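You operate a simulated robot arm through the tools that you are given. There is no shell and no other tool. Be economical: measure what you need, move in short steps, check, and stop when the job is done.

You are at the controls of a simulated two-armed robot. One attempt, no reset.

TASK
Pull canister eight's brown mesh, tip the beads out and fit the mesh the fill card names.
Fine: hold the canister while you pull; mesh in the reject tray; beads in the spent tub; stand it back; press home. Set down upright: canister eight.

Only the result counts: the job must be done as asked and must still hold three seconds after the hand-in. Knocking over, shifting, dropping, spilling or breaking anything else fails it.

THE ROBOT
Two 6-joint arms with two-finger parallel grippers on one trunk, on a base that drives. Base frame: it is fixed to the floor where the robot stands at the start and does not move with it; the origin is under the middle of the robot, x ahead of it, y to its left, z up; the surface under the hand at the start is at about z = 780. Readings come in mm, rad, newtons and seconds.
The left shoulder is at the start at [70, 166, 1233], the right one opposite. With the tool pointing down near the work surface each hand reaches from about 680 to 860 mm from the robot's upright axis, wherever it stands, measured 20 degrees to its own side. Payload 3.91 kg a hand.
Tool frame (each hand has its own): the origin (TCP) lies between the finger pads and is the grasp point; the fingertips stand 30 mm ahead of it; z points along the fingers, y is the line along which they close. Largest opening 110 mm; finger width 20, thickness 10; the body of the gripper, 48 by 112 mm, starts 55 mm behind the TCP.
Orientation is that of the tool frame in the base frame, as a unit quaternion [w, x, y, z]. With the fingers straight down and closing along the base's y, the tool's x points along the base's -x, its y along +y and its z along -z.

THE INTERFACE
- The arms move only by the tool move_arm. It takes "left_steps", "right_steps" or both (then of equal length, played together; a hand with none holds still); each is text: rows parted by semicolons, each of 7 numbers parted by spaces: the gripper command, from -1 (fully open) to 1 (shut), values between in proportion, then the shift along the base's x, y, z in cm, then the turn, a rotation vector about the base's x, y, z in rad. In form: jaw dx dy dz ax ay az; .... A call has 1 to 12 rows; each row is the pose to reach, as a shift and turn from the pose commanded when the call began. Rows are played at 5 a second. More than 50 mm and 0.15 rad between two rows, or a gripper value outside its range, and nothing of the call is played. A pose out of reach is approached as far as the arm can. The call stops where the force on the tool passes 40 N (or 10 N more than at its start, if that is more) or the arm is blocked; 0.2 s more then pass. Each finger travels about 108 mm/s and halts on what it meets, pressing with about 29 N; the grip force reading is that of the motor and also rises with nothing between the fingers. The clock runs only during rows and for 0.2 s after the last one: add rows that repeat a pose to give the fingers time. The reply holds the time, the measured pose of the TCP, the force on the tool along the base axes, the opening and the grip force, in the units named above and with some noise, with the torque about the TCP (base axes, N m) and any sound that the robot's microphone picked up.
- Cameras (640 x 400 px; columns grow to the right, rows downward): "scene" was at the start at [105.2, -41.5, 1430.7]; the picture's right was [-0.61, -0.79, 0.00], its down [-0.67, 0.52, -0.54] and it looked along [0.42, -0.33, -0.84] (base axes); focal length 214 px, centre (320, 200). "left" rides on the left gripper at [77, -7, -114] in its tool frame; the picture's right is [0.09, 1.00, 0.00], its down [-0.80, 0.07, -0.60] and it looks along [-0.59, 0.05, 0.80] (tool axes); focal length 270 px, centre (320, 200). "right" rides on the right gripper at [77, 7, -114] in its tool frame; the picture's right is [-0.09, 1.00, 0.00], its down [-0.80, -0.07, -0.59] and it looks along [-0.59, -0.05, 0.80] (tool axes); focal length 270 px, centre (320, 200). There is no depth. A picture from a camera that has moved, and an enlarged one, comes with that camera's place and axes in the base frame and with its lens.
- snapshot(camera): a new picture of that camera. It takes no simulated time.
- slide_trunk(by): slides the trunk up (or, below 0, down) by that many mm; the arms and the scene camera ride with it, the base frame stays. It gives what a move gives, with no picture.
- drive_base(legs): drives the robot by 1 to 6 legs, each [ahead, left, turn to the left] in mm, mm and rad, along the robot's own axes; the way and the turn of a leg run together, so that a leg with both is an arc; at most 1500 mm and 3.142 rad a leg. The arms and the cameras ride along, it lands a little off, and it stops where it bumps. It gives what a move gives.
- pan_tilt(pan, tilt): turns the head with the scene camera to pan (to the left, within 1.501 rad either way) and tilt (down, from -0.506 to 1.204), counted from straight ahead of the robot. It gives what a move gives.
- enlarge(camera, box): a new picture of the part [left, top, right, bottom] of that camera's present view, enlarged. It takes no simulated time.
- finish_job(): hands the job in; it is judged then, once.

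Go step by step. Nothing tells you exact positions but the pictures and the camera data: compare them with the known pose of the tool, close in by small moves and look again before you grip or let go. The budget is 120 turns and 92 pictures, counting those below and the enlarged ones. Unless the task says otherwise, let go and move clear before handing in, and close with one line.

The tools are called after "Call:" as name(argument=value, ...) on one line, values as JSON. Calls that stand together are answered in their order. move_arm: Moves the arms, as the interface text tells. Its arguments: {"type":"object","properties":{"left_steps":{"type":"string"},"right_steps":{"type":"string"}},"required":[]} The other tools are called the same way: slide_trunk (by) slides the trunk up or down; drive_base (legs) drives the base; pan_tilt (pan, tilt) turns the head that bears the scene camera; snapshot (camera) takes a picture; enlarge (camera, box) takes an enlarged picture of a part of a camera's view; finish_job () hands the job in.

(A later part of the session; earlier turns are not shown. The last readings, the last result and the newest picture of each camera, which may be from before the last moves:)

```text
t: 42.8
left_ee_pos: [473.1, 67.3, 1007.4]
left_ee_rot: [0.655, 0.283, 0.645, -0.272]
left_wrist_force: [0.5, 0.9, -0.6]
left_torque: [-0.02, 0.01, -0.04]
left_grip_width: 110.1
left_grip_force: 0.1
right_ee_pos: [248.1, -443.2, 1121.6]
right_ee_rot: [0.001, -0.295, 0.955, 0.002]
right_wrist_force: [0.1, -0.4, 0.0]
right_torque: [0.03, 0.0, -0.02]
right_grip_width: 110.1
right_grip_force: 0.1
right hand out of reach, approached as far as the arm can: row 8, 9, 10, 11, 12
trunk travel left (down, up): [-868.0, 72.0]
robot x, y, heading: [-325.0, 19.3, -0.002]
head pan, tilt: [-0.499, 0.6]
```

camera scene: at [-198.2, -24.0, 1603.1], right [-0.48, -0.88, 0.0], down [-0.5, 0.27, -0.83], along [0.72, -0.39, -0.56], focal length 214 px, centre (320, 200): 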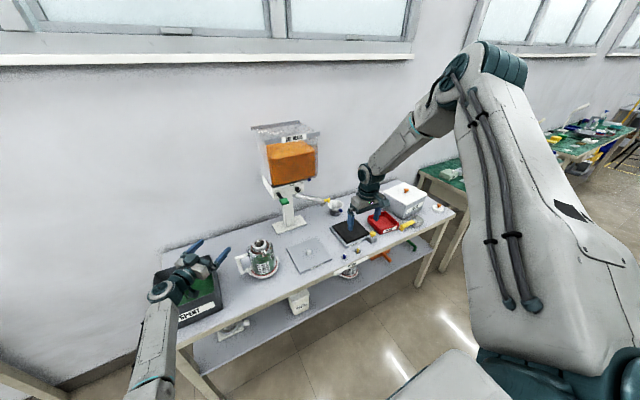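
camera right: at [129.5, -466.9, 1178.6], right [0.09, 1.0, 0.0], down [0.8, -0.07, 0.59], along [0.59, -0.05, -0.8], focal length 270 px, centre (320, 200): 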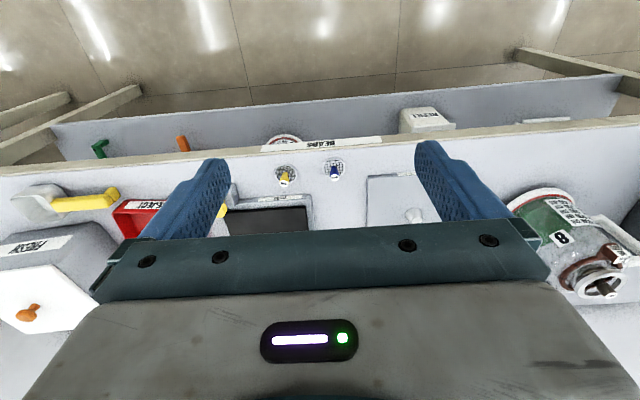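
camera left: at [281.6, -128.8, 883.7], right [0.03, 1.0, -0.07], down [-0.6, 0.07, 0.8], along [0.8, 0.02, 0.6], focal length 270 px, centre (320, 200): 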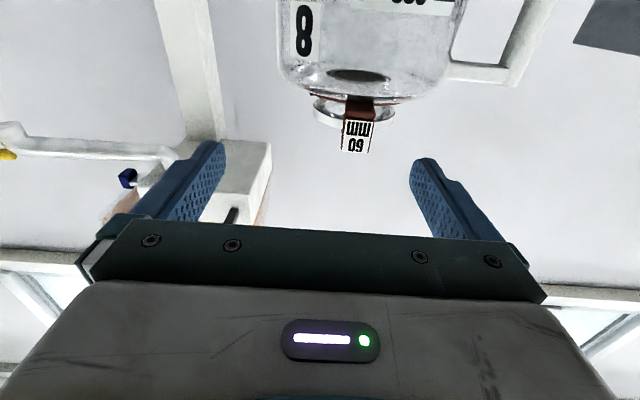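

Reach seems to grow as the hand goes lower. I'll turn the tool back, drop to about z 1005 in front of the bench, and then go forward.

Call:
move_arm(right_steps="-1 0 0 -3 0 0 -0.14; -1 0 0 -6 0 0 -0.28; -1 0 0 -9 0 0 -0.42; -1 0 0 -11.5 0 0 -0.56; -1 0 0 -11.5 0 0 -0.6")

Call:
move_arm(right_steps="-1 2 3 0 0 0 0; -1 4 6 0 0 0 0; -1 6 9 0 0 0 0; -1 8 12 0 0 0 0; -1 10 15 0 0 0 0; -1 12 18 0 0 0 0")

```text
t: 44.0
left_ee_pos: [474.7, 65.9, 1006.8]
left_ee_rot: [0.656, 0.283, 0.645, -0.272]
left_wrist_force: [0.0, -0.2, -0.8]
left_torque: [0.01, -0.01, 0.01]
left_grip_width: 110.0
left_grip_force: 0.0
right_ee_pos: [238.2, -457.3, 1014.2]
right_ee_rot: [0.001, 0.002, 1.0, 0.001]
right_wrist_force: [0.5, -0.1, 0.9]
right_torque: [0.01, 0.01, 0.01]
right_grip_width: 109.8
right_grip_force: 0.1
right hand out of reach, approached as far as the arm can: row 1, 2, 3, 4, 5
trunk travel left (down, up): [-868.0, 72.0]
robot x, y, heading: [-327.7, 20.9, -0.004]
head pan, tilt: [-0.499, 0.6]
```

```text
t: 45.4
left_ee_pos: [472.6, 66.6, 1006.0]
left_ee_rot: [0.655, 0.283, 0.645, -0.273]
left_wrist_force: [0.2, -0.6, 0.3]
left_torque: [0.0, -0.02, 0.04]
left_grip_width: 109.8
left_grip_force: 0.0
right_ee_pos: [227.5, -437.4, 1049.4]
right_ee_rot: [0.0, 0.0, 1.0, 0.0]
right_wrist_force: [-0.1, -0.3, -0.3]
right_torque: [0.01, 0.02, 0.0]
right_grip_width: 110.1
right_grip_force: 0.0
right hand out of reach, approached as far as the arm can: row 1, 2, 3, 4, 5, 6
trunk travel left (down, up): [-868.0, 72.0]
robot x, y, heading: [-323.6, 17.1, 0.003]
head pan, tilt: [-0.499, 0.6]
```

All the stuck points lie at about −31° from the right shoulder, so this elbow-up configuration won't swing further inward. I'll lower the right hand in the free space in front of the bench so the elbow can drop, like the left arm.

Call:
slide_trunk(by=2)

Call:
move_arm(right_steps="-1 -2 -1 -4 0 0 0; -1 -4 -2 -8 0 0 0; -1 -6 -2 -12.5 0 0 0; -1 -8 -2 -17 0 0 0; -1 -10 -2 -21.5 0 0 0; -1 -11 -2 -26 0 0 0; -1 -12 -2 -30.5 0 0 0; -1 -13 -2 -35 0 0 0; -1 -14 -2 -39.5 0 0 0; -1 -15 -2 -44 0 0 0; -1 -16 -2 -48.5 0 0 0; -1 -17 -2 -53 0 0 0")

Call:
snapshot(camera="scene")

```text
t: 45.9
left_ee_pos: [474.2, 66.7, 1008.5]
left_ee_rot: [0.655, 0.283, 0.645, -0.273]
left_wrist_force: [0.0, -0.5, 0.0]
left_torque: [-0.01, -0.01, 0.0]
left_grip_width: 109.7
left_grip_force: 0.1
right_ee_pos: [229.1, -437.3, 1051.8]
right_ee_rot: [0.002, 0.0, 1.0, 0.001]
right_wrist_force: [-0.1, -1.3, 0.2]
right_torque: [-0.02, -0.01, -0.02]
right_grip_width: 109.8
right_grip_force: 0.0
trunk travel left (down, up): [-870.0, 70.0]
robot x, y, heading: [-328.1, 17.2, -0.002]
head pan, tilt: [-0.499, 0.6]
```

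```text
t: 48.5
left_ee_pos: [473.1, 66.4, 1010.2]
left_ee_rot: [0.656, 0.283, 0.645, -0.272]
left_wrist_force: [0.3, 0.2, -0.6]
left_torque: [0.03, 0.0, 0.03]
left_grip_width: 110.2
left_grip_force: 0.1
right_ee_pos: [10.1, -513.3, 897.9]
right_ee_rot: [0.002, 0.0, 1.0, 0.002]
right_wrist_force: [-0.3, -0.1, 0.1]
right_torque: [0.0, 0.0, 0.0]
right_grip_width: 109.9
right_grip_force: 0.1
right hand out of reach, approached as far as the arm can: row 3, 4, 5, 6, 7, 8, 9, 10, 11, 12
trunk travel left (down, up): [-870.0, 70.0]
robot x, y, heading: [-326.8, 19.5, 0.001]
head pan, tilt: [-0.499, 0.6]
```

```text
63 pictures are left
camera scene: at [-198.8, -24.9, 1605.1], right [-0.48, -0.88, 0.0], down [-0.5, 0.27, -0.83], along [0.72, -0.39, -0.56], focal length 214 px, centre (320, 200)
```

scene: 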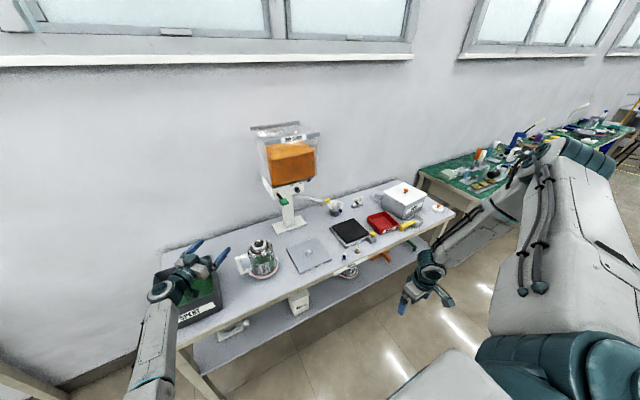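

The arm is folded back with its elbow far out to the right. I'll lift, extend farther and lower over the empty middle of the bench, which is the stated tool-down zone, and then see if it swings inward.

Call:
slide_trunk(by=-2)

Call:
move_arm(right_steps="-1 2 0 4 0 0 0; -1 4 0 8 0 0 0; -1 8 0 11 0 0 0; -1 12.5 0 11 0 0 0; -1 17 0 11 0 0 0; -1 21.5 0 10 0 0 0; -1 26 0 9 0 0 0; -1 30 0 8 0 0 0; -1 34 0 7 0 0 0; -1 38 0 6 0 0 0; -1 41 1 5 0 0 0; -1 44 2 5 0 0 0")

```text
t: 49.0
left_ee_pos: [473.9, 66.1, 1008.2]
left_ee_rot: [0.656, 0.284, 0.644, -0.272]
left_wrist_force: [0.8, -0.1, 0.6]
left_torque: [0.0, 0.01, -0.01]
left_grip_width: 109.8
left_grip_force: 0.1
right_ee_pos: [10.2, -511.8, 895.2]
right_ee_rot: [0.001, 0.0, 1.0, 0.002]
right_wrist_force: [-0.1, -0.4, 0.3]
right_torque: [0.02, -0.01, 0.02]
right_grip_width: 110.0
right_grip_force: 0.0
trunk travel left (down, up): [-868.0, 72.0]
robot x, y, heading: [-326.7, 20.6, -0.004]
head pan, tilt: [-0.499, 0.6]
```

```text
t: 51.6
left_ee_pos: [472.6, 67.2, 1006.0]
left_ee_rot: [0.655, 0.283, 0.645, -0.273]
left_wrist_force: [-0.4, 0.2, -0.2]
left_torque: [0.05, 0.03, 0.0]
left_grip_width: 109.9
left_grip_force: 0.0
right_ee_pos: [307.6, -524.1, 1042.6]
right_ee_rot: [0.002, -0.001, 1.0, 0.002]
right_wrist_force: [0.2, -0.6, 1.1]
right_torque: [-0.04, -0.02, -0.01]
right_grip_width: 110.0
right_grip_force: 0.0
right hand out of reach, approached as far as the arm can: row 7, 8, 9, 10, 11, 12
trunk travel left (down, up): [-868.0, 72.0]
robot x, y, heading: [-324.5, 15.0, 0.002]
head pan, tilt: [-0.499, 0.6]
```

The pattern fits the right arm being in a flipped shoulder configuration that only works well to its own side, while the left arm swings inward freely. So I'll turn the robot slightly left and stand closer and further left, putting the canister on the right arm's side. First I retract the right hand, then reposition the base sideways, turning, then forward.

Call:
slide_trunk(by=-1)

Call:
move_arm(right_steps="-1 -2.5 1 3 0 0 0; -1 -5 2 6 0 0 0; -1 -8 3 9 0 0 0; -1 -11 4 12 0 0 0; -1 -14 5 14 0 0 0; -1 -17 7 15.5 0 0 0; -1 -20 9 16 0 0 0")

Call:
drive_base(legs=[[0, 150, 0], [0, 0, 0.26]])

```text
t: 52.1
left_ee_pos: [473.2, 65.7, 1006.4]
left_ee_rot: [0.655, 0.283, 0.645, -0.273]
left_wrist_force: [-0.1, -0.6, -0.6]
left_torque: [-0.01, -0.02, 0.02]
left_grip_width: 109.9
left_grip_force: 0.0
right_ee_pos: [306.1, -524.3, 1041.5]
right_ee_rot: [0.002, 0.0, 1.0, 0.002]
right_wrist_force: [-0.5, 0.3, 0.0]
right_torque: [0.01, -0.02, 0.0]
right_grip_width: 110.0
right_grip_force: 0.0
trunk travel left (down, up): [-867.0, 73.0]
robot x, y, heading: [-324.6, 15.8, 0.001]
head pan, tilt: [-0.499, 0.6]
```

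```text
t: 53.7
left_ee_pos: [471.6, 65.7, 1007.3]
left_ee_rot: [0.656, 0.283, 0.645, -0.272]
left_wrist_force: [0.1, -0.7, -0.1]
left_torque: [0.01, 0.01, -0.01]
left_grip_width: 110.0
left_grip_force: 0.1
right_ee_pos: [103.8, -432.8, 1204.2]
right_ee_rot: [0.004, 0.001, 1.0, 0.001]
right_wrist_force: [0.4, -0.3, -0.1]
right_torque: [0.0, -0.01, -0.02]
right_grip_width: 109.8
right_grip_force: 0.1
trunk travel left (down, up): [-867.0, 73.0]
robot x, y, heading: [-329.1, 16.8, -0.0]
head pan, tilt: [-0.499, 0.6]
```

```text
t: 56.0
left_ee_pos: [431.6, 423.5, 1006.4]
left_ee_rot: [0.686, 0.196, 0.676, -0.184]
left_wrist_force: [-0.8, -0.1, 0.2]
left_torque: [-0.03, 0.0, 0.03]
left_grip_width: 110.3
left_grip_force: 0.0
right_ee_pos: [208.7, -154.4, 1205.2]
right_ee_rot: [0.001, -0.131, 0.991, 0.002]
right_wrist_force: [-0.8, 0.8, 0.4]
right_torque: [-0.04, -0.02, -0.01]
right_grip_width: 109.8
right_grip_force: 0.1
trunk travel left (down, up): [-867.0, 73.0]
robot x, y, heading: [-322.2, 168.9, 0.266]
head pan, tilt: [-0.499, 0.6]
```

Hands are clear. Now I drive forward about 200 mm with a small extra turn; the left hand travels past the bench's left end and the right stays high above everything.

Call:
drive_base(legs=[[195, 0, 0.035]])

Call:
pan_tilt(pan=-0.6, tilt=0.8)

Call:
snapshot(camera="scene")

```text
t: 57.6
left_ee_pos: [609.7, 503.0, 1009.5]
left_ee_rot: [0.689, 0.184, 0.679, -0.172]
left_wrist_force: [-0.2, 0.1, -0.1]
left_torque: [0.01, -0.02, 0.02]
left_grip_width: 109.6
left_grip_force: 0.1
right_ee_pos: [405.5, -80.9, 1206.5]
right_ee_rot: [0.003, -0.149, 0.989, 0.003]
right_wrist_force: [0.4, 0.6, 0.0]
right_torque: [0.04, -0.02, 0.02]
right_grip_width: 110.1
right_grip_force: 0.2
trunk travel left (down, up): [-867.0, 73.0]
robot x, y, heading: [-140.1, 224.2, 0.298]
head pan, tilt: [-0.499, 0.6]
```

```text
t: 58.3
left_ee_pos: [612.5, 504.9, 1005.9]
left_ee_rot: [0.689, 0.185, 0.68, -0.173]
left_wrist_force: [-0.1, 0.1, 0.3]
left_torque: [0.01, 0.0, -0.01]
left_grip_width: 109.9
left_grip_force: 0.0
right_ee_pos: [407.6, -82.1, 1205.1]
right_ee_rot: [0.002, -0.148, 0.989, 0.002]
right_wrist_force: [0.2, 0.7, -0.1]
right_torque: [0.0, 0.01, 0.03]
right_grip_width: 109.9
right_grip_force: 0.0
trunk travel left (down, up): [-867.0, 73.0]
robot x, y, heading: [-139.7, 223.3, 0.297]
head pan, tilt: [-0.6, 0.799]
```

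```text
62 pictures are left
camera scene: at [-11.3, 214.0, 1585.2], right [-0.3, -0.95, 0.0], down [-0.68, 0.21, -0.7], along [0.67, -0.21, -0.72], focal length 214 px, centre (320, 200)
```

scene: 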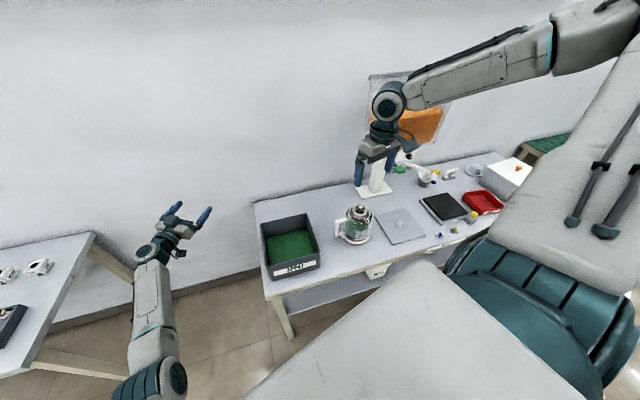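

The canister is in clear view and the right hand is above it. I'll test the right hand's descent toward a point 60 mm above the knob.

Call:
move_arm(right_steps="-1 2 -0.5 -3 0 0 0; -1 4 -1 -6 0 0 0; -1 6 -1.5 -9 0 0 0; -1 7.2 -2.3 -12 0 0 0; -1 7.2 -2.3 -15 0 0 0; -1 7.2 -2.3 -17 0 0 0")

Call:
snapshot(camera="right")

```text
t: 59.7
left_ee_pos: [613.2, 503.7, 1005.7]
left_ee_rot: [0.689, 0.184, 0.68, -0.172]
left_wrist_force: [1.3, -1.2, -0.6]
left_torque: [0.03, 0.01, 0.01]
left_grip_width: 110.0
left_grip_force: 0.0
right_ee_pos: [482.8, -103.7, 1034.1]
right_ee_rot: [0.001, -0.149, 0.989, 0.002]
right_wrist_force: [-0.6, -0.5, -0.3]
right_torque: [0.03, -0.02, 0.03]
right_grip_width: 110.0
right_grip_force: 0.0
trunk travel left (down, up): [-867.0, 73.0]
robot x, y, heading: [-138.0, 223.9, 0.3]
head pan, tilt: [-0.6, 0.799]
```

```text
61 pictures are left
camera right: at [407.0, -120.4, 1148.1], right [-0.21, 0.98, 0.0], down [0.79, 0.17, 0.6], along [0.58, 0.13, -0.8], focal length 270 px, centre (320, 200)
```

right: 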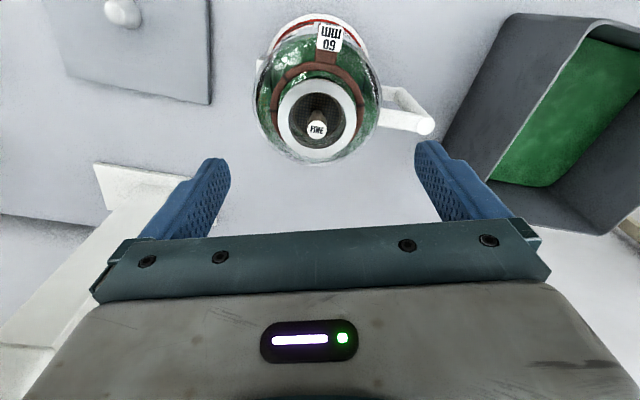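

The right hand reaches over the canister and the knob reads at (480, −106), matching my estimate. I'll lift the right hand a bit and sweep the left hand over the tub to the diagonal start point.

Call:
move_arm(left_steps="-1 -1.7 -4.3 1 0 0 -0.022; -1 -3.4 -8.6 2 0 0 -0.044; -1 -5.1 -12.9 2 0 0 -0.066; -1 -6.8 -17.2 2 0 0 -0.088; -1 -8.5 -21.5 2 0 0 -0.11; -1 -10.2 -25.8 2 0 0 -0.132; -1 -11.9 -30.1 2 0 0 -0.154; -1 -13.6 -34.4 2 0 0 -0.176; -1 -15.3 -38.7 2 0 0 -0.198; -1 -17 -43 2 0 0 -0.22; -1 -18.7 -47.3 1 0 0 -0.242; -1 -20.4 -51.6 0 0 0 -0.264", right_steps="-1 0 0 3 0 0 0; -1 0 0 6 0 0 0; -1 0 0 7 0 0 0; -1 0 0 7 0 0 0; -1 0 0 7 0 0 0; -1 0 0 7 0 0 0; -1 0 0 7 0 0 0; -1 0 0 7 0 0 0; -1 0 0 7 0 0 0; -1 0 0 7 0 0 0; -1 0 0 7 0 0 0; -1 0 0 7 0 0 0")

Call:
snapshot(camera="scene")

Call:
snapshot(camera="right")

```text
t: 60.9
left_ee_pos: [527.8, 403.0, 982.8]
left_ee_rot: [0.653, 0.252, 0.7, -0.142]
left_wrist_force: [-0.5, 0.9, 0.0]
left_torque: [0.02, -0.02, -0.01]
left_grip_width: 110.3
left_grip_force: 0.0
left hand out of reach, approached as far as the arm can: row 5
right_ee_pos: [478.7, -103.0, 1104.7]
right_ee_rot: [0.003, -0.148, 0.989, 0.002]
right_wrist_force: [-0.1, 0.4, 0.6]
right_torque: [0.0, -0.01, 0.02]
right_grip_width: 110.3
right_grip_force: 0.0
trunk travel left (down, up): [-867.0, 73.0]
robot x, y, heading: [-137.6, 219.1, 0.296]
head pan, tilt: [-0.6, 0.799]
stopped in row 5 (left hand): the arm was blocked; the commanded pose is now the measured one
```

```text
60 pictures are left
camera scene: at [-13.7, 213.4, 1585.4], right [-0.3, -0.95, 0.0], down [-0.68, 0.21, -0.7], along [0.67, -0.21, -0.72], focal length 214 px, centre (320, 200)
```

scene: 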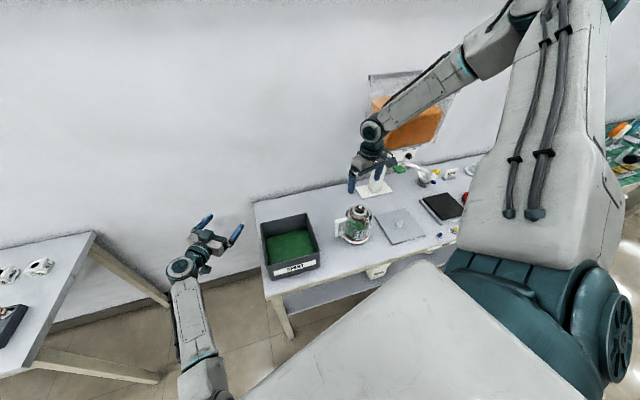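

```text
59 pictures are left
camera right: at [402.9, -120.3, 1219.8], right [-0.21, 0.98, 0.0], down [0.78, 0.17, 0.6], along [0.58, 0.13, -0.8], focal length 270 px, centre (320, 200)
```

right: 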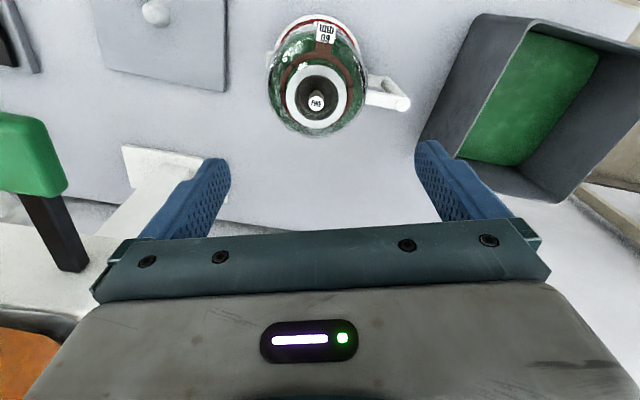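

The left hand hit its inner limit there, so I'll route it further out: over the tub, then inward, arriving above the neck with open fingers at z ≈ 1025 for a vertical descent. The right hand goes up another 60 mm out of the way.

Call:
move_arm(left_steps="-1 2 -3.5 2 -0.085 -0.001 -0.109; -1 4.2 -7.3 3.7 -0.169 -0.002 -0.218; -1 4 -11.8 4.2 -0.169 -0.002 -0.218; -1 3.7 -16.3 4.7 -0.169 -0.002 -0.218; -1 3.2 -20.3 4.7 -0.169 -0.002 -0.218; -1 2.4 -24.8 4.7 -0.169 -0.002 -0.218; -1 1.4 -29.3 4.7 -0.169 -0.002 -0.218; -1 0.2 -34 4.7 -0.169 -0.002 -0.218; -1 -1.5 -38.5 4.7 -0.169 -0.002 -0.218; -1 -2.8 -42.5 4.7 -0.169 -0.002 -0.218", right_steps="-1 0 0 3 0 0 0; -1 0 0 6 0 0 0; -1 0 0 6 0 0 0; -1 0 0 6 0 0 0; -1 0 0 6 0 0 0; -1 0 0 6 0 0 0; -1 0 0 6 0 0 0; -1 0 0 6 0 0 0; -1 0 0 6 0 0 0; -1 0 0 6 0 0 0")

Call:
snapshot(camera="scene")

```text
t: 61.9
left_ee_pos: [573.4, 365.4, 981.6]
left_ee_rot: [0.635, 0.287, 0.686, -0.209]
left_wrist_force: [0.3, -0.1, 0.1]
left_torque: [-0.02, 0.01, -0.01]
left_grip_width: 110.1
left_grip_force: 0.2
left hand out of reach, approached as far as the arm can: row 4, 5
right_ee_pos: [480.2, -99.9, 1164.5]
right_ee_rot: [0.001, -0.15, 0.989, 0.002]
right_wrist_force: [0.4, 0.4, 0.6]
right_torque: [0.01, 0.02, -0.02]
right_grip_width: 110.1
right_grip_force: 0.1
trunk travel left (down, up): [-867.0, 73.0]
robot x, y, heading: [-139.8, 222.6, 0.294]
head pan, tilt: [-0.6, 0.799]
stopped in row 5 (left hand): the arm was blocked; the commanded pose is now the measured one
```

```text
58 pictures are left
camera scene: at [-11.1, 215.5, 1585.2], right [-0.3, -0.96, 0.0], down [-0.68, 0.21, -0.7], along [0.67, -0.21, -0.72], focal length 214 px, centre (320, 200)
```

scene: 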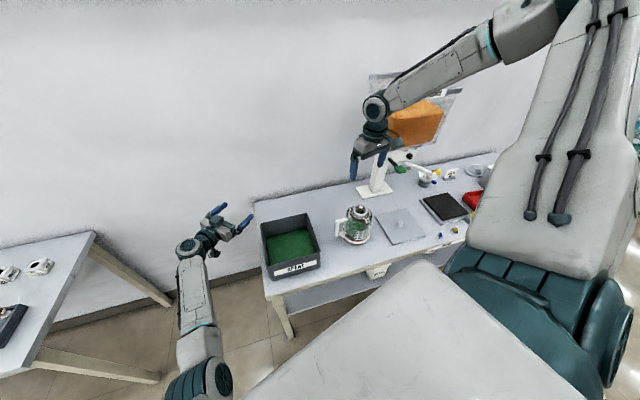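

The left wrist seems to dislike pointing sideways relative to its forearm. I'll swing the tool outward to line up with the arm, sweep inward, and turn it back progressively.

Call:
move_arm(left_steps="-1 1.6 0 1 0 0 0.14; -1 3.2 0 2 0 0 0.28; -1 5 0 3 0 0 0.42; -1 6.4 0.2 4 0 0 0.54; -1 6.1 -4.4 4.3 0 0 0.46; -1 5.6 -9.2 4.3 0 0 0.4; -1 4.6 -13.9 4.3 0 0 0.34; -1 2.9 -18.5 4.3 0 0 0.28; -1 1.2 -22.7 4.3 0 0 0.22; -1 -0.6 -27 4.3 0 0 0.16; -1 -2.4 -31.2 4.3 0 0 0.12; -1 -3.5 -34.5 4.3 0 0 0.1")

Call:
snapshot(camera="scene")

```text
t: 62.9
left_ee_pos: [623.1, 461.3, 977.1]
left_ee_rot: [0.644, 0.118, 0.756, 0.02]
left_wrist_force: [-0.5, -0.6, 0.3]
left_torque: [0.01, -0.01, -0.01]
left_grip_width: 110.0
left_grip_force: 0.1
left hand out of reach, approached as far as the arm can: row 4
right_ee_pos: [481.0, -101.3, 1163.9]
right_ee_rot: [0.001, -0.15, 0.989, 0.002]
right_wrist_force: [-0.3, -0.9, -0.2]
right_torque: [0.02, 0.0, 0.0]
right_grip_width: 110.0
right_grip_force: 0.1
trunk travel left (down, up): [-867.0, 73.0]
robot x, y, heading: [-137.3, 221.1, 0.302]
head pan, tilt: [-0.6, 0.799]
stopped in row 4 (left hand): the arm was blocked; the commanded pose is now the measured one
```

```text
57 pictures are left
camera scene: at [-10.6, 214.1, 1585.1], right [-0.3, -0.96, 0.0], down [-0.69, 0.21, -0.7], along [0.67, -0.21, -0.72], focal length 214 px, centre (320, 200)
```

scene: 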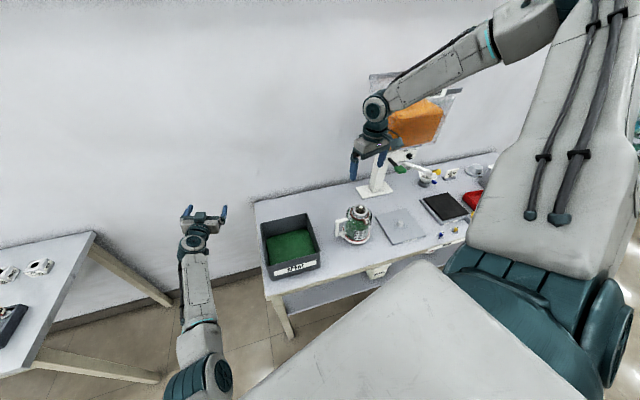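

The left wrist stayed put while the tool swung, so its arm is at an inward limit, and the right arm's elbow-up shape keeps it outside −31°. The two can't meet at the canister like this, so I need to bring the right arm into the other (elbow-low) configuration. I'll back away to open floor first and look around.

Call:
drive_base(legs=[[-500, 0, 0]])

Call:
pan_tilt(pan=-1.5, tilt=0.3)

Call:
snapshot(camera="scene")

```text
t: 65.8
left_ee_pos: [138.5, 317.5, 975.0]
left_ee_rot: [0.644, 0.113, 0.756, 0.023]
left_wrist_force: [0.3, 0.7, -0.1]
left_torque: [0.01, 0.02, 0.0]
left_grip_width: 110.0
left_grip_force: 0.0
right_ee_pos: [3.0, -246.4, 1164.5]
right_ee_rot: [0.001, -0.155, 0.988, 0.002]
right_wrist_force: [1.1, -1.1, 0.2]
right_torque: [0.01, 0.02, 0.0]
right_grip_width: 110.0
right_grip_force: 0.0
trunk travel left (down, up): [-867.0, 73.0]
robot x, y, heading: [-619.2, 69.6, 0.312]
head pan, tilt: [-0.6, 0.799]
```

```text
t: 67.0
left_ee_pos: [137.6, 318.4, 976.9]
left_ee_rot: [0.644, 0.115, 0.756, 0.022]
left_wrist_force: [-0.7, 0.1, -0.1]
left_torque: [0.01, 0.0, 0.01]
left_grip_width: 109.9
left_grip_force: 0.0
right_ee_pos: [2.2, -246.2, 1164.8]
right_ee_rot: [0.0, -0.155, 0.988, 0.001]
right_wrist_force: [0.1, 0.7, -1.0]
right_torque: [0.01, -0.01, 0.0]
right_grip_width: 110.1
right_grip_force: 0.1
trunk travel left (down, up): [-867.0, 73.0]
robot x, y, heading: [-621.2, 73.0, 0.314]
head pan, tilt: [-1.499, 0.3]
```

```text
56 pictures are left
camera scene: at [-535.3, 0.1, 1629.5], right [-0.93, -0.37, 0.0], down [-0.11, 0.27, -0.96], along [0.36, -0.89, -0.3], focal length 214 px, centre (320, 200)
```

scene: 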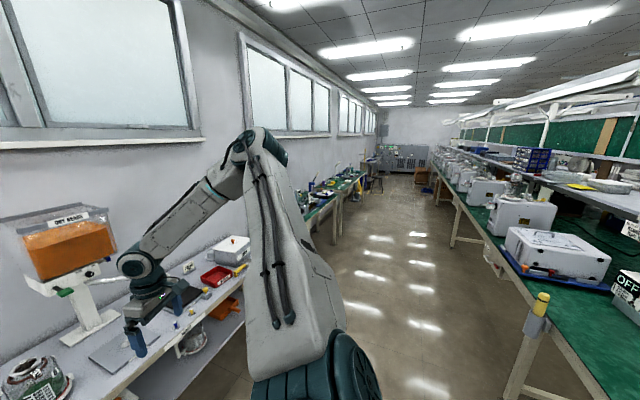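

The right arm is the upper-arm-outside type, and its start pose looks nominal, so the stated tool-down zone should be reachable low and far out. I'll test it here in free space: drop to 450 mm below the shoulder at an outward angle, then sweep inward.

Call:
move_arm(right_steps="-1 1.2 -2 -4 0 0 0; -1 2.5 -4 -8 0 0 0; -1 3.7 -6 -12 0 0 0; -1 5 -8 -16 0 0 0; -1 6.2 -10 -20 0 0 0; -1 7.4 -11.2 -24 0 0 0")

Call:
move_arm(right_steps="-1 1.5 4 0 0 0 0; -1 3 8 0 0 0 0; -1 4 12.5 0 0 0 0; -1 5 17 0 0 0 0; -1 6 21.5 0 0 0 0")

```text
t: 68.5
left_ee_pos: [135.9, 317.3, 978.8]
left_ee_rot: [0.645, 0.114, 0.755, 0.023]
left_wrist_force: [0.0, -0.2, 0.3]
left_torque: [0.02, -0.01, -0.01]
left_grip_width: 110.0
left_grip_force: 0.1
right_ee_pos: [51.0, -357.7, 967.1]
right_ee_rot: [0.002, -0.155, 0.988, 0.002]
right_wrist_force: [0.0, 0.1, -0.4]
right_torque: [-0.06, -0.04, 0.0]
right_grip_width: 110.0
right_grip_force: 0.0
right hand out of reach, approached as far as the arm can: row 5, 6
trunk travel left (down, up): [-867.0, 73.0]
robot x, y, heading: [-615.3, 69.2, 0.316]
head pan, tilt: [-1.499, 0.3]
```

```text
t: 69.7
left_ee_pos: [136.1, 316.1, 977.9]
left_ee_rot: [0.644, 0.114, 0.756, 0.024]
left_wrist_force: [-0.4, 0.5, 0.3]
left_torque: [0.03, 0.0, 0.03]
left_grip_width: 109.9
left_grip_force: 0.0
right_ee_pos: [79.2, -223.6, 988.4]
right_ee_rot: [0.001, -0.156, 0.988, 0.003]
right_wrist_force: [0.4, -0.5, -0.1]
right_torque: [0.0, 0.02, 0.02]
right_grip_width: 110.1
right_grip_force: 0.0
right hand out of reach, approached as far as the arm can: row 1, 2, 3, 4, 5
trunk travel left (down, up): [-867.0, 73.0]
robot x, y, heading: [-619.3, 69.3, 0.311]
head pan, tilt: [-1.499, 0.3]
```

I'll look at the left arm's shape to compare the two configurations.

Call:
pan_tilt(pan=1.3, tilt=0.9)

Call:
snapshot(camera="scene")

Call:
pan_tilt(pan=-1.3, tilt=0.9)

Call:
snapshot(camera="scene")

```text
t: 72.1
left_ee_pos: [137.3, 317.0, 976.3]
left_ee_rot: [0.644, 0.113, 0.756, 0.023]
left_wrist_force: [0.4, -1.0, 0.0]
left_torque: [0.01, -0.03, -0.02]
left_grip_width: 109.8
left_grip_force: 0.1
right_ee_pos: [80.0, -222.4, 989.7]
right_ee_rot: [0.001, -0.155, 0.988, 0.001]
right_wrist_force: [-0.5, 0.2, -0.3]
right_torque: [0.0, 0.01, 0.04]
right_grip_width: 110.1
right_grip_force: 0.1
trunk travel left (down, up): [-867.0, 73.0]
robot x, y, heading: [-618.7, 73.7, 0.314]
head pan, tilt: [1.3, 0.901]
```

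```text
55 pictures are left
camera scene: at [-573.9, 162.0, 1577.3], right [1.0, 0.04, 0.0], down [0.03, -0.78, -0.62], along [-0.03, 0.62, -0.78], focal length 214 px, centre (320, 200)
```

scene: 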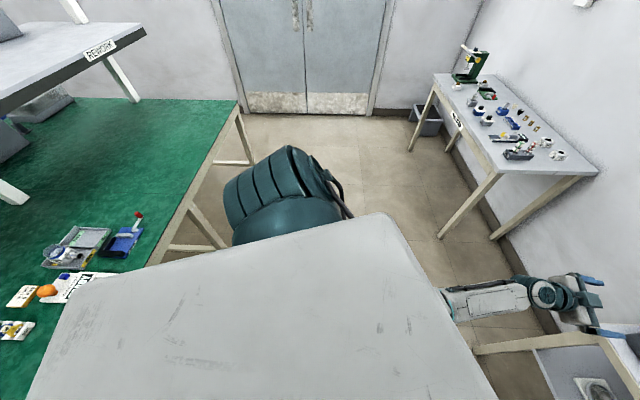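

```text
t: 74.5
left_ee_pos: [137.6, 318.4, 976.5]
left_ee_rot: [0.645, 0.113, 0.756, 0.023]
left_wrist_force: [-1.2, -0.4, -0.6]
left_torque: [0.02, 0.0, 0.01]
left_grip_width: 110.1
left_grip_force: 0.0
right_ee_pos: [78.9, -222.9, 989.0]
right_ee_rot: [0.002, -0.156, 0.988, 0.002]
right_wrist_force: [0.5, -0.2, -0.4]
right_torque: [0.04, 0.05, 0.04]
right_grip_width: 110.2
right_grip_force: 0.1
trunk travel left (down, up): [-867.0, 73.0]
robot x, y, heading: [-621.2, 71.5, 0.313]
head pan, tilt: [-1.3, 0.901]
```

```text
54 pictures are left
camera scene: at [-529.3, 23.5, 1577.3], right [-0.83, -0.55, 0.0], down [-0.43, 0.65, -0.62], along [0.34, -0.52, -0.78], focal length 214 px, centre (320, 200)
```

scene: 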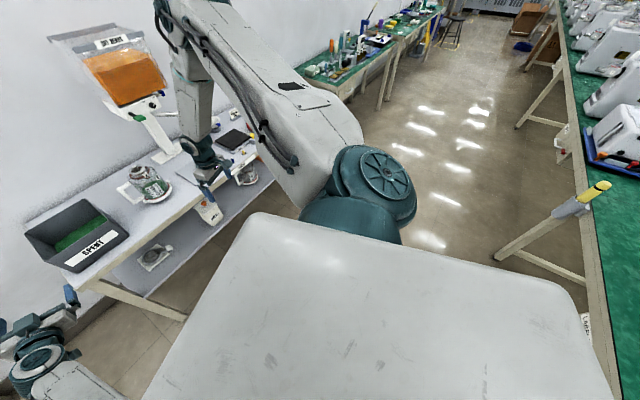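

The geometry differs from a plain elbow flip, so I'll test whether straightening the right arm outward lets it swing down to a hanging pose like the left one started from. This is all over open floor.

Call:
move_arm(right_steps="-1 -2 -4 1 0 0 -0.05; -1 -4 -8 2 0 0 -0.1; -1 -6 -12 3 0 0 -0.15; -1 -8 -16 4 0 0 -0.2; -1 -10 -20 5 0 0 -0.25; -1 -12 -24 5 0 0 -0.3; -1 -14 -28 5 0 0 -0.35; -1 -16 -32 5 0 0 -0.4; -1 -18 -36 5 0 0 -0.45; -1 -20 -40 4 0 0 -0.5; -1 -22 -43 1 0 0 -0.5; -1 -24 -46 -2 0 0 -0.5")

Call:
move_arm(right_steps="-1 0 0 -4.5 0 0 0; -1 0 0 -9 0 0 0; -1 0 0 -13.5 0 0 0; -1 0 0 -18 0 0 0; -1 0 0 -22.5 0 0 0; -1 0 0 -27 0 0 0")

Call:
snapshot(camera="scene")

```text
t: 77.0
left_ee_pos: [136.8, 316.9, 977.5]
left_ee_rot: [0.644, 0.113, 0.756, 0.024]
left_wrist_force: [-0.2, 0.2, -0.9]
left_torque: [-0.01, 0.02, -0.01]
left_grip_width: 110.1
left_grip_force: 0.1
right_ee_pos: [-88.0, -584.6, 908.4]
right_ee_rot: [0.002, 0.094, 0.996, 0.002]
right_wrist_force: [0.1, -0.4, 0.4]
right_torque: [0.02, 0.01, -0.01]
right_grip_width: 110.0
right_grip_force: 0.0
right hand out of reach, approached as far as the arm can: row 5, 6, 7, 8, 9, 10, 11, 12
trunk travel left (down, up): [-867.0, 73.0]
robot x, y, heading: [-621.7, 68.2, 0.308]
head pan, tilt: [-1.3, 0.901]
```

```text
t: 78.5
left_ee_pos: [137.8, 316.7, 976.8]
left_ee_rot: [0.644, 0.114, 0.756, 0.023]
left_wrist_force: [-0.1, -0.1, -0.2]
left_torque: [-0.02, 0.0, -0.02]
left_grip_width: 110.0
left_grip_force: 0.1
right_ee_pos: [-163.9, -579.5, 856.0]
right_ee_rot: [0.002, 0.095, 0.996, 0.001]
right_wrist_force: [0.2, 0.3, -0.9]
right_torque: [0.03, -0.03, 0.03]
right_grip_width: 110.0
right_grip_force: 0.0
right hand out of reach, approached as far as the arm can: row 1, 2, 3, 4, 5, 6
trunk travel left (down, up): [-867.0, 73.0]
robot x, y, heading: [-621.0, 70.7, 0.31]
head pan, tilt: [-1.3, 0.901]
```

```text
53 pictures are left
camera scene: at [-530.3, 22.9, 1577.3], right [-0.84, -0.55, 0.0], down [-0.43, 0.65, -0.62], along [0.34, -0.52, -0.78], focal length 214 px, centre (320, 200)
```

scene: 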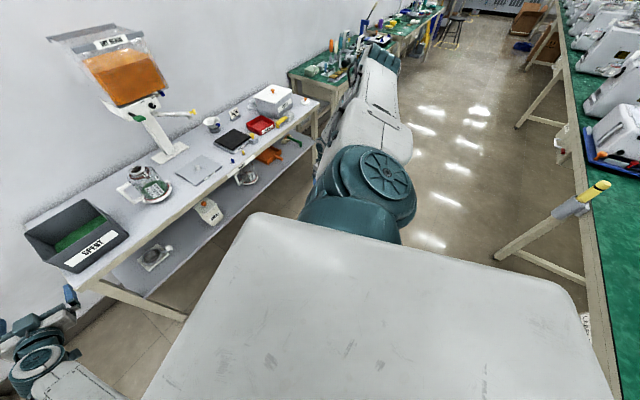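

The picture shows the shoulder drum not turning while the hand moved, so the limit may come from a wrist joint tied to keeping the tool exactly vertical. I'll go back near the boundary, tilt the tool so it points a little leftward, and try moving inward again.

Call:
slide_trunk(by=1)

Call:
move_arm(right_steps="-1 2 3 3 0 0 0.07; -1 5 6 6 0 0 0.14; -1 8 9.5 9 0 0 0.21; -1 11 13 12 0 0 0.28; -1 14 16.5 14.5 0 0 0.35; -1 17 20 14.5 0 0 0.42; -1 19 23.5 14.5 0 0 0.5; -1 20.4 25 14.5 0.1 0.03 0.5; -1 20.4 25 14.5 0.19 0.06 0.5; -1 20.4 25 14.5 0.285 0.0915 0.5")

Call:
move_arm(right_steps="-1 1 4 0 0 0 0; -1 2 8 0 0 0 0; -1 3 12 0 0 0 0; -1 4 16 0 0 0 0; -1 5 20 0 0 0 0; -1 5 24 0 0 0 0")

```text
t: 79.0
left_ee_pos: [137.3, 316.9, 978.6]
left_ee_rot: [0.645, 0.113, 0.756, 0.023]
left_wrist_force: [0.1, 0.4, 1.1]
left_torque: [-0.01, -0.03, -0.03]
left_grip_width: 110.3
left_grip_force: 0.0
right_ee_pos: [-164.9, -580.5, 857.9]
right_ee_rot: [0.002, 0.095, 0.995, 0.001]
right_wrist_force: [-0.2, -0.8, -0.6]
right_torque: [-0.01, 0.03, 0.01]
right_grip_width: 110.2
right_grip_force: 0.1
trunk travel left (down, up): [-868.0, 72.0]
robot x, y, heading: [-616.7, 67.6, 0.307]
head pan, tilt: [-1.3, 0.901]
```

```text
refused: row 2 steps farther than a row can; nothing moved
```

```text
t: 80.4
left_ee_pos: [136.7, 319.3, 976.5]
left_ee_rot: [0.644, 0.113, 0.756, 0.022]
left_wrist_force: [-0.1, 0.6, 0.5]
left_torque: [-0.01, -0.06, 0.01]
left_grip_width: 110.1
left_grip_force: 0.1
right_ee_pos: [-121.3, -351.0, 894.9]
right_ee_rot: [0.002, 0.093, 0.996, 0.001]
right_wrist_force: [0.2, 0.8, -0.9]
right_torque: [-0.01, 0.01, -0.02]
right_grip_width: 109.9
right_grip_force: 0.1
right hand out of reach, approached as far as the arm can: row 3, 4, 5, 6
trunk travel left (down, up): [-868.0, 72.0]
robot x, y, heading: [-619.6, 70.6, 0.308]
head pan, tilt: [-1.3, 0.901]
```

I'll redo the approach with smaller rows: back up near the boundary, then tilt.

Call:
slide_trunk(by=-1)

Call:
move_arm(right_steps="-1 2 0 4 0 0 0.08; -1 4 0 8 0 0 0.16; -1 7 0 11 0 0 0.24; -1 10 1 13 0 0 0.32; -1 13 2 14 0 0 0.4; -1 15 3 14 0 0 0.48; -1 15 3 14 0.1 0.03 0.5; -1 15 3 14 0.19 0.06 0.5; -1 15 3 14 0.285 0.0915 0.5; -1 15 3 14 0.38 0.12 0.5")

Call:
move_arm(right_steps="-1 1 4 0 0 0 0; -1 2 8 0 0 0 0; -1 3 12 0 0 0 0; -1 4 16 0 0 0 0; -1 5 20 0 0 0 0; -1 5 24 0 0 0 0")

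```text
t: 80.9
left_ee_pos: [137.6, 318.1, 976.9]
left_ee_rot: [0.644, 0.113, 0.756, 0.023]
left_wrist_force: [0.5, 0.9, -0.1]
left_torque: [0.01, 0.0, -0.02]
left_grip_width: 110.1
left_grip_force: 0.0
right_ee_pos: [-121.6, -348.4, 893.2]
right_ee_rot: [0.002, 0.093, 0.996, 0.0]
right_wrist_force: [0.2, -0.2, 0.0]
right_torque: [0.04, -0.02, -0.01]
right_grip_width: 110.0
right_grip_force: 0.1
trunk travel left (down, up): [-867.0, 73.0]
robot x, y, heading: [-619.3, 67.3, 0.314]
head pan, tilt: [-1.3, 0.901]
```

```text
t: 83.1
left_ee_pos: [137.4, 317.7, 976.7]
left_ee_rot: [0.644, 0.114, 0.756, 0.023]
left_wrist_force: [0.0, 0.7, 0.2]
left_torque: [0.0, 0.04, 0.0]
left_grip_width: 109.7
left_grip_force: 0.1
right_ee_pos: [28.8, -321.7, 1032.8]
right_ee_rot: [-0.076, -0.155, 0.968, 0.184]
right_wrist_force: [-0.7, -0.4, -0.1]
right_torque: [0.02, 0.01, 0.0]
right_grip_width: 110.0
right_grip_force: 0.0
trunk travel left (down, up): [-867.0, 73.0]
robot x, y, heading: [-618.1, 68.1, 0.312]
head pan, tilt: [-1.3, 0.901]
```

```text
t: 84.5
left_ee_pos: [136.2, 317.7, 975.7]
left_ee_rot: [0.644, 0.113, 0.756, 0.023]
left_wrist_force: [-0.3, 0.8, 1.3]
left_torque: [0.02, 0.02, 0.0]
left_grip_width: 110.0
left_grip_force: 0.1
right_ee_pos: [-12.3, -170.1, 1087.2]
right_ee_rot: [-0.074, -0.155, 0.969, 0.18]
right_wrist_force: [-0.8, 0.1, 0.9]
right_torque: [-0.01, -0.03, 0.01]
right_grip_width: 110.0
right_grip_force: 0.0
right hand out of reach, approached as far as the arm can: row 1, 2, 3, 4, 5, 6
trunk travel left (down, up): [-867.0, 73.0]
robot x, y, heading: [-619.8, 71.7, 0.309]
head pan, tilt: [-1.3, 0.901]
```

The wrist always stops at the same sideways distance, which fits a side-mounted shoulder where the right arm is in the "upper-arm-above" branch and the left in the "below" branch. The switch point is with the arm pointing straight out sideways. I'll take the right hand out to the side, pass it backward through the shoulder's side axis, and then let it swing under. The floor there is clear.

Call:
slide_trunk(by=1)

Call:
move_arm(right_steps="-1 -1 -4.3 1 -0.047 -0.015 0; -1 -2 -8.6 2 -0.094 -0.03 0; -1 -3 -12.9 3 -0.14 -0.045 0; -1 -4 -17.2 4 -0.187 -0.06 0; -1 -5 -21.5 5 -0.234 -0.075 0; -1 -6 -25.8 6 -0.28 -0.09 0; -1 -7 -30.1 7 -0.327 -0.105 0; -1 -8.3 -34.4 8.5 -0.375 -0.12 0; -1 -10 -38 9 -0.375 -0.12 0; -1 -12 -42 9 -0.375 -0.12 0")

Call:
move_arm(right_steps="-1 -4 -1.3 0 0 0 0; -1 -8 -2.6 0 0 0 0; -1 -12 -3.9 0 0 0 0; -1 -16 -5.2 0 0 0 0; -1 -20 -6.5 0 0 0 0; -1 -24 -7.8 0 0 0 0; -1 -28 -9.1 0 0 0 0; -1 -32 -10.4 0 0 0 0; -1 -36 -11.7 0 0 0 0; -1 -40 -13 0 0 0 0")

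Call:
snapshot(camera="scene")

```text
t: 85.0
left_ee_pos: [137.5, 317.9, 977.4]
left_ee_rot: [0.644, 0.113, 0.756, 0.023]
left_wrist_force: [0.1, 0.2, 0.0]
left_torque: [0.02, 0.0, 0.02]
left_grip_width: 110.1
left_grip_force: 0.0
right_ee_pos: [-12.0, -169.6, 1089.1]
right_ee_rot: [-0.074, -0.155, 0.968, 0.181]
right_wrist_force: [1.5, 0.5, -0.3]
right_torque: [-0.01, 0.0, 0.01]
right_grip_width: 110.3
right_grip_force: 0.0
trunk travel left (down, up): [-868.0, 72.0]
robot x, y, heading: [-615.7, 70.9, 0.316]
head pan, tilt: [-1.3, 0.901]
```

```text
t: 87.2
left_ee_pos: [137.6, 316.3, 976.2]
left_ee_rot: [0.644, 0.114, 0.756, 0.022]
left_wrist_force: [0.7, -0.6, -0.3]
left_torque: [0.0, 0.0, 0.01]
left_grip_width: 110.0
left_grip_force: 0.0
right_ee_pos: [-1.5, -388.1, 1194.6]
right_ee_rot: [-0.053, -0.147, 0.988, -0.007]
right_wrist_force: [0.0, -0.3, 0.4]
right_torque: [0.02, 0.0, -0.02]
right_grip_width: 110.1
right_grip_force: 0.1
right hand out of reach, approached as far as the arm can: row 4, 5, 6, 7, 8, 9, 10
trunk travel left (down, up): [-868.0, 72.0]
robot x, y, heading: [-622.1, 73.2, 0.312]
head pan, tilt: [-1.3, 0.901]
```

```text
t: 89.4
left_ee_pos: [138.0, 316.9, 978.1]
left_ee_rot: [0.644, 0.113, 0.756, 0.023]
left_wrist_force: [0.0, 0.1, -0.2]
left_torque: [-0.02, 0.01, -0.01]
left_grip_width: 109.9
left_grip_force: 0.1
right_ee_pos: [-13.9, -391.9, 1195.9]
right_ee_rot: [-0.043, -0.149, 0.988, -0.012]
right_wrist_force: [0.2, 0.6, -0.1]
right_torque: [-0.03, 0.0, 0.01]
right_grip_width: 110.1
right_grip_force: 0.1
right hand out of reach, approached as far as the arm can: row 1, 2, 3, 4, 5, 6, 7, 8, 9, 10
trunk travel left (down, up): [-868.0, 72.0]
robot x, y, heading: [-620.5, 70.6, 0.312]
head pan, tilt: [-1.3, 0.901]
```

```text
52 pictures are left
camera scene: at [-529.5, 23.1, 1578.3], right [-0.84, -0.55, 0.0], down [-0.43, 0.65, -0.62], along [0.34, -0.52, -0.78], focal length 214 px, centre (320, 200)
```

scene: 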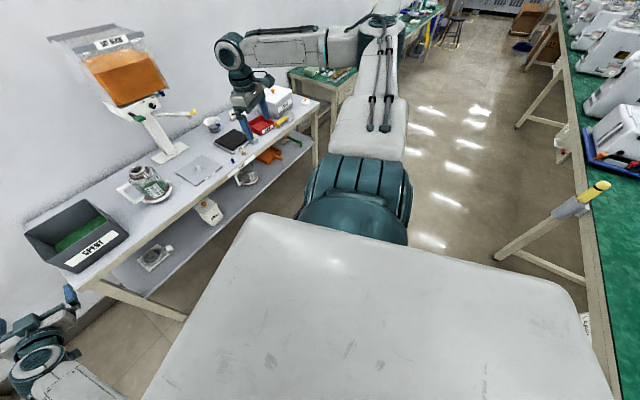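

The left arm's stops all fit a minimum-radius limit, not a sideways one, so it may swing well inward if I keep it farther out. I'll test that here in free space with a wider sweep.

Call:
move_arm(left_steps="-1 3.8 0.2 -0.6 0 0 0.1; -1 7.5 0.3 -1.2 0 0 0.2; -1 7.8 -4.5 -1.2 0 0 0.14; -1 7.8 -9.3 -1.2 0 0 0.08; -1 7.5 -14 -1.2 0 0 0.03; -1 7 -18.7 -1.2 0 0 -0.02; -1 6.1 -23.4 -1.2 0 0 -0.08; -1 5 -28 -1.2 0 0 -0.14; -1 3.7 -32.6 -1.2 0 0 -0.2; -1 2 -37.1 -1.2 0 0 -0.26; -1 0.1 -41.5 -1.2 0 0 -0.31; -1 -2.1 -45.8 -1.2 0 0 -0.37")

```text
t: 92.0
left_ee_pos: [144.1, 107.3, 878.4]
left_ee_rot: [0.638, 0.251, 0.722, -0.096]
left_wrist_force: [-0.4, 0.0, -0.6]
left_torque: [0.0, 0.03, 0.0]
left_grip_width: 110.2
left_grip_force: 0.2
left hand out of reach, approached as far as the arm can: row 2, 5, 6, 7, 8, 9, 10, 11, 12
right_ee_pos: [-14.9, -390.5, 1195.4]
right_ee_rot: [-0.045, -0.149, 0.988, -0.013]
right_wrist_force: [0.0, -0.3, -0.4]
right_torque: [-0.02, 0.01, 0.04]
right_grip_width: 110.2
right_grip_force: 0.0
trunk travel left (down, up): [-868.0, 72.0]
robot x, y, heading: [-617.5, 69.7, 0.311]
head pan, tilt: [-1.3, 0.901]
```

That got further but sinks as it goes inward. In human terms, the left arm is in a natural elbow-down pose and the right is in a raised "chicken-wing" pose tied to its tool-down orientation. I'll pitch the right tool forward, mirroring the left hand, and see whether the elbow drops.

Call:
slide_trunk(by=-1)

Call:
move_arm(right_steps="-1 1.3 0.42 0 0.0437 -0.136 0; -1 2.6 0.84 0 0.0874 -0.272 0; -1 3.9 1.26 0 0.131 -0.408 0; -1 5.2 1.68 0 0.175 -0.544 0; -1 6.5 2.1 0 0.2185 -0.68 0; -1 7.8 2.5 0 0.262 -0.816 0; -1 9.1 2.9 0 0.306 -0.952 0; -1 10.4 3.4 0 0.35 -1.088 0; -1 11.7 3.8 0 0.393 -1.224 0; -1 13 4.2 0 0.437 -1.36 0; -1 14.3 4.6 0 0.48 -1.49 0")

Call:
snapshot(camera="scene")

```text
t: 92.5
left_ee_pos: [143.4, 106.6, 876.5]
left_ee_rot: [0.637, 0.251, 0.723, -0.095]
left_wrist_force: [-0.1, 0.1, -1.1]
left_torque: [-0.02, -0.02, 0.02]
left_grip_width: 109.8
left_grip_force: 0.1
right_ee_pos: [-14.3, -391.5, 1194.6]
right_ee_rot: [-0.044, -0.149, 0.988, -0.013]
right_wrist_force: [0.6, 0.4, -0.4]
right_torque: [0.04, 0.0, 0.01]
right_grip_width: 110.2
right_grip_force: 0.1
trunk travel left (down, up): [-867.0, 73.0]
robot x, y, heading: [-620.2, 69.4, 0.314]
head pan, tilt: [-1.3, 0.901]
```

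```text
t: 94.9
left_ee_pos: [142.0, 106.0, 877.2]
left_ee_rot: [0.637, 0.251, 0.722, -0.095]
left_wrist_force: [-0.3, -0.3, -0.1]
left_torque: [-0.02, 0.02, 0.01]
left_grip_width: 110.0
left_grip_force: 0.0
right_ee_pos: [134.8, -307.7, 1194.3]
right_ee_rot: [0.659, -0.098, 0.738, 0.107]
right_wrist_force: [0.3, 2.2, 1.7]
right_torque: [-0.09, 0.1, -0.05]
right_grip_width: 110.2
right_grip_force: 0.0
right hand out of reach, approached as far as the arm can: row 1, 2, 3, 4, 5, 6, 7, 8, 9, 10, 11
trunk travel left (down, up): [-867.0, 73.0]
robot x, y, heading: [-618.0, 71.1, 0.316]
head pan, tilt: [-1.3, 0.901]
```

```text
51 pictures are left
camera scene: at [-529.8, 22.6, 1577.2], right [-0.84, -0.55, 0.0], down [-0.43, 0.66, -0.62], along [0.34, -0.52, -0.78], focal length 214 px, centre (320, 200)
```

scene: 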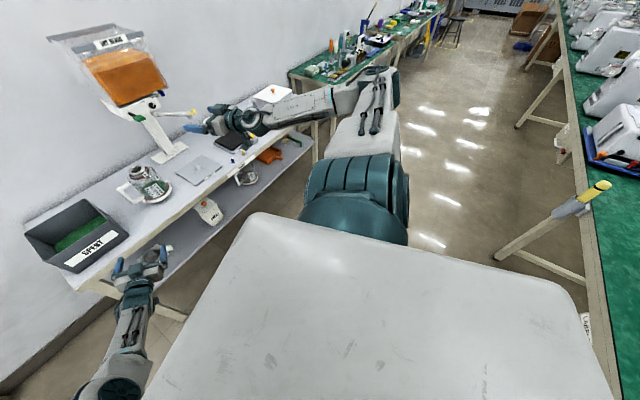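

The right elbow dropped noticeably with the tool level. I'll keep going: lower and extend the right hand toward the mirror of the left's working pose, then sweep inward.

Call:
slide_trunk(by=1)

Call:
move_arm(right_steps="-1 1 0 -4 0 0 0; -1 2 0.5 -8 0 0 0; -1 4 1 -12 0 0 0; -1 6 1.5 -16 0 0 0; -1 8 2 -20 0 0 0; -1 10 3 -23 0 0 0")

Call:
snapshot(camera="scene")

```text
t: 95.4
left_ee_pos: [143.5, 105.5, 877.7]
left_ee_rot: [0.638, 0.25, 0.722, -0.095]
left_wrist_force: [0.4, 0.3, -0.4]
left_torque: [-0.02, 0.01, -0.04]
left_grip_width: 109.9
left_grip_force: 0.1
right_ee_pos: [135.2, -304.6, 1198.7]
right_ee_rot: [0.664, -0.107, 0.733, 0.105]
right_wrist_force: [0.4, 0.5, -0.3]
right_torque: [-0.02, 0.0, 0.0]
right_grip_width: 110.1
right_grip_force: 0.1
trunk travel left (down, up): [-868.0, 72.0]
robot x, y, heading: [-618.7, 71.1, 0.308]
head pan, tilt: [-1.3, 0.901]
```

```text
t: 96.8
left_ee_pos: [144.5, 107.4, 877.0]
left_ee_rot: [0.636, 0.252, 0.723, -0.097]
left_wrist_force: [-0.2, 0.1, 0.2]
left_torque: [0.02, -0.07, -0.02]
left_grip_width: 109.7
left_grip_force: 0.0
right_ee_pos: [238.5, -273.8, 967.5]
right_ee_rot: [0.663, -0.105, 0.734, 0.107]
right_wrist_force: [0.0, 0.0, -0.3]
right_torque: [-0.02, 0.02, 0.03]
right_grip_width: 110.1
right_grip_force: 0.1
trunk travel left (down, up): [-868.0, 72.0]
robot x, y, heading: [-618.7, 70.7, 0.312]
head pan, tilt: [-1.3, 0.901]
```

```text
50 pictures are left
camera scene: at [-527.5, 25.0, 1578.2], right [-0.84, -0.55, 0.0], down [-0.43, 0.65, -0.62], along [0.34, -0.52, -0.78], focal length 214 px, centre (320, 200)
```

scene: 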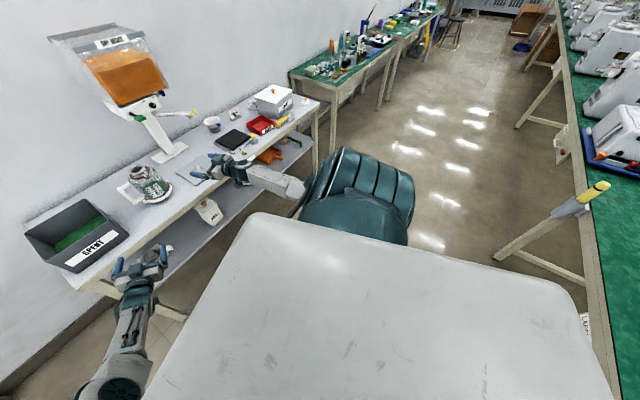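

Excellent: the right arm is now elbow-down like the left. I'll turn its tool down again in free space, inside the stated zone, to confirm it stays in this configuration.

Call:
move_arm(right_steps="-1 -0.6 -0.2 0.1 -0.0415 0.127 0.002; -1 -1.2 -0.4 0.2 -0.083 0.2545 0.004; -1 -1.8 -0.6 0.3 -0.1246 0.382 0.006; -1 -2.4 -0.8 0.4 -0.166 0.509 0.008; -1 -3 -1 0.5 -0.2077 0.636 0.01; -1 -3.6 -1.2 0.6 -0.249 0.764 0.012; -1 -4.2 -1.4 0.7 -0.291 0.891 0.014; -1 -4.8 -1.5 0.8 -0.332 1.018 0.016; -1 -5.4 -1.7 0.9 -0.374 1.145 0.018; -1 -6 -1.9 1 -0.415 1.273 0.02; -1 -6.6 -2.1 1 -0.457 1.4 0.022")

Call:
snapshot(camera="scene")

```text
t: 99.2
left_ee_pos: [143.4, 107.1, 877.3]
left_ee_rot: [0.637, 0.25, 0.722, -0.096]
left_wrist_force: [-0.2, 1.0, 0.8]
left_torque: [-0.04, -0.03, 0.02]
left_grip_width: 110.0
left_grip_force: 0.1
right_ee_pos: [170.6, -295.9, 978.6]
right_ee_rot: [0.0, -0.159, 0.987, -0.001]
right_wrist_force: [0.2, 0.1, 0.5]
right_torque: [0.0, -0.02, 0.02]
right_grip_width: 110.1
right_grip_force: 0.0
trunk travel left (down, up): [-868.0, 72.0]
robot x, y, heading: [-620.0, 71.2, 0.31]
head pan, tilt: [-1.3, 0.901]
```

```text
49 pictures are left
camera scene: at [-528.3, 24.5, 1578.2], right [-0.84, -0.55, 0.0], down [-0.43, 0.65, -0.62], along [0.34, -0.52, -0.78], focal length 214 px, centre (320, 200)
```

scene: 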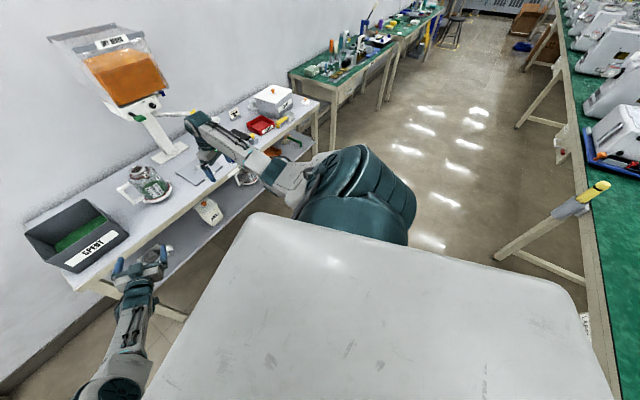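

Now the tool points down with the arm in the normal configuration. I'll check that it sweeps inward.

Call:
move_arm(right_steps="-1 0.8 4.2 0.4 0 0 0; -1 1.6 8.4 0.8 0 0 0; -1 2.4 12.6 1.2 0 0 0; -1 3.2 16.8 1.6 0 0 0; -1 4 21 2 0 0 0; -1 4.6 25 2 0 0 0")

```text
t: 100.6
left_ee_pos: [143.4, 106.5, 878.3]
left_ee_rot: [0.637, 0.251, 0.722, -0.096]
left_wrist_force: [-0.2, 0.1, 0.5]
left_torque: [-0.03, 0.0, 0.01]
left_grip_width: 109.9
left_grip_force: 0.0
right_ee_pos: [214.4, -44.7, 998.6]
right_ee_rot: [0.001, -0.158, 0.987, -0.001]
right_wrist_force: [-0.1, 0.7, -0.1]
right_torque: [-0.01, -0.02, 0.04]
right_grip_width: 110.0
right_grip_force: 0.1
trunk travel left (down, up): [-868.0, 72.0]
robot x, y, heading: [-619.7, 69.3, 0.314]
head pan, tilt: [-1.3, 0.901]
```

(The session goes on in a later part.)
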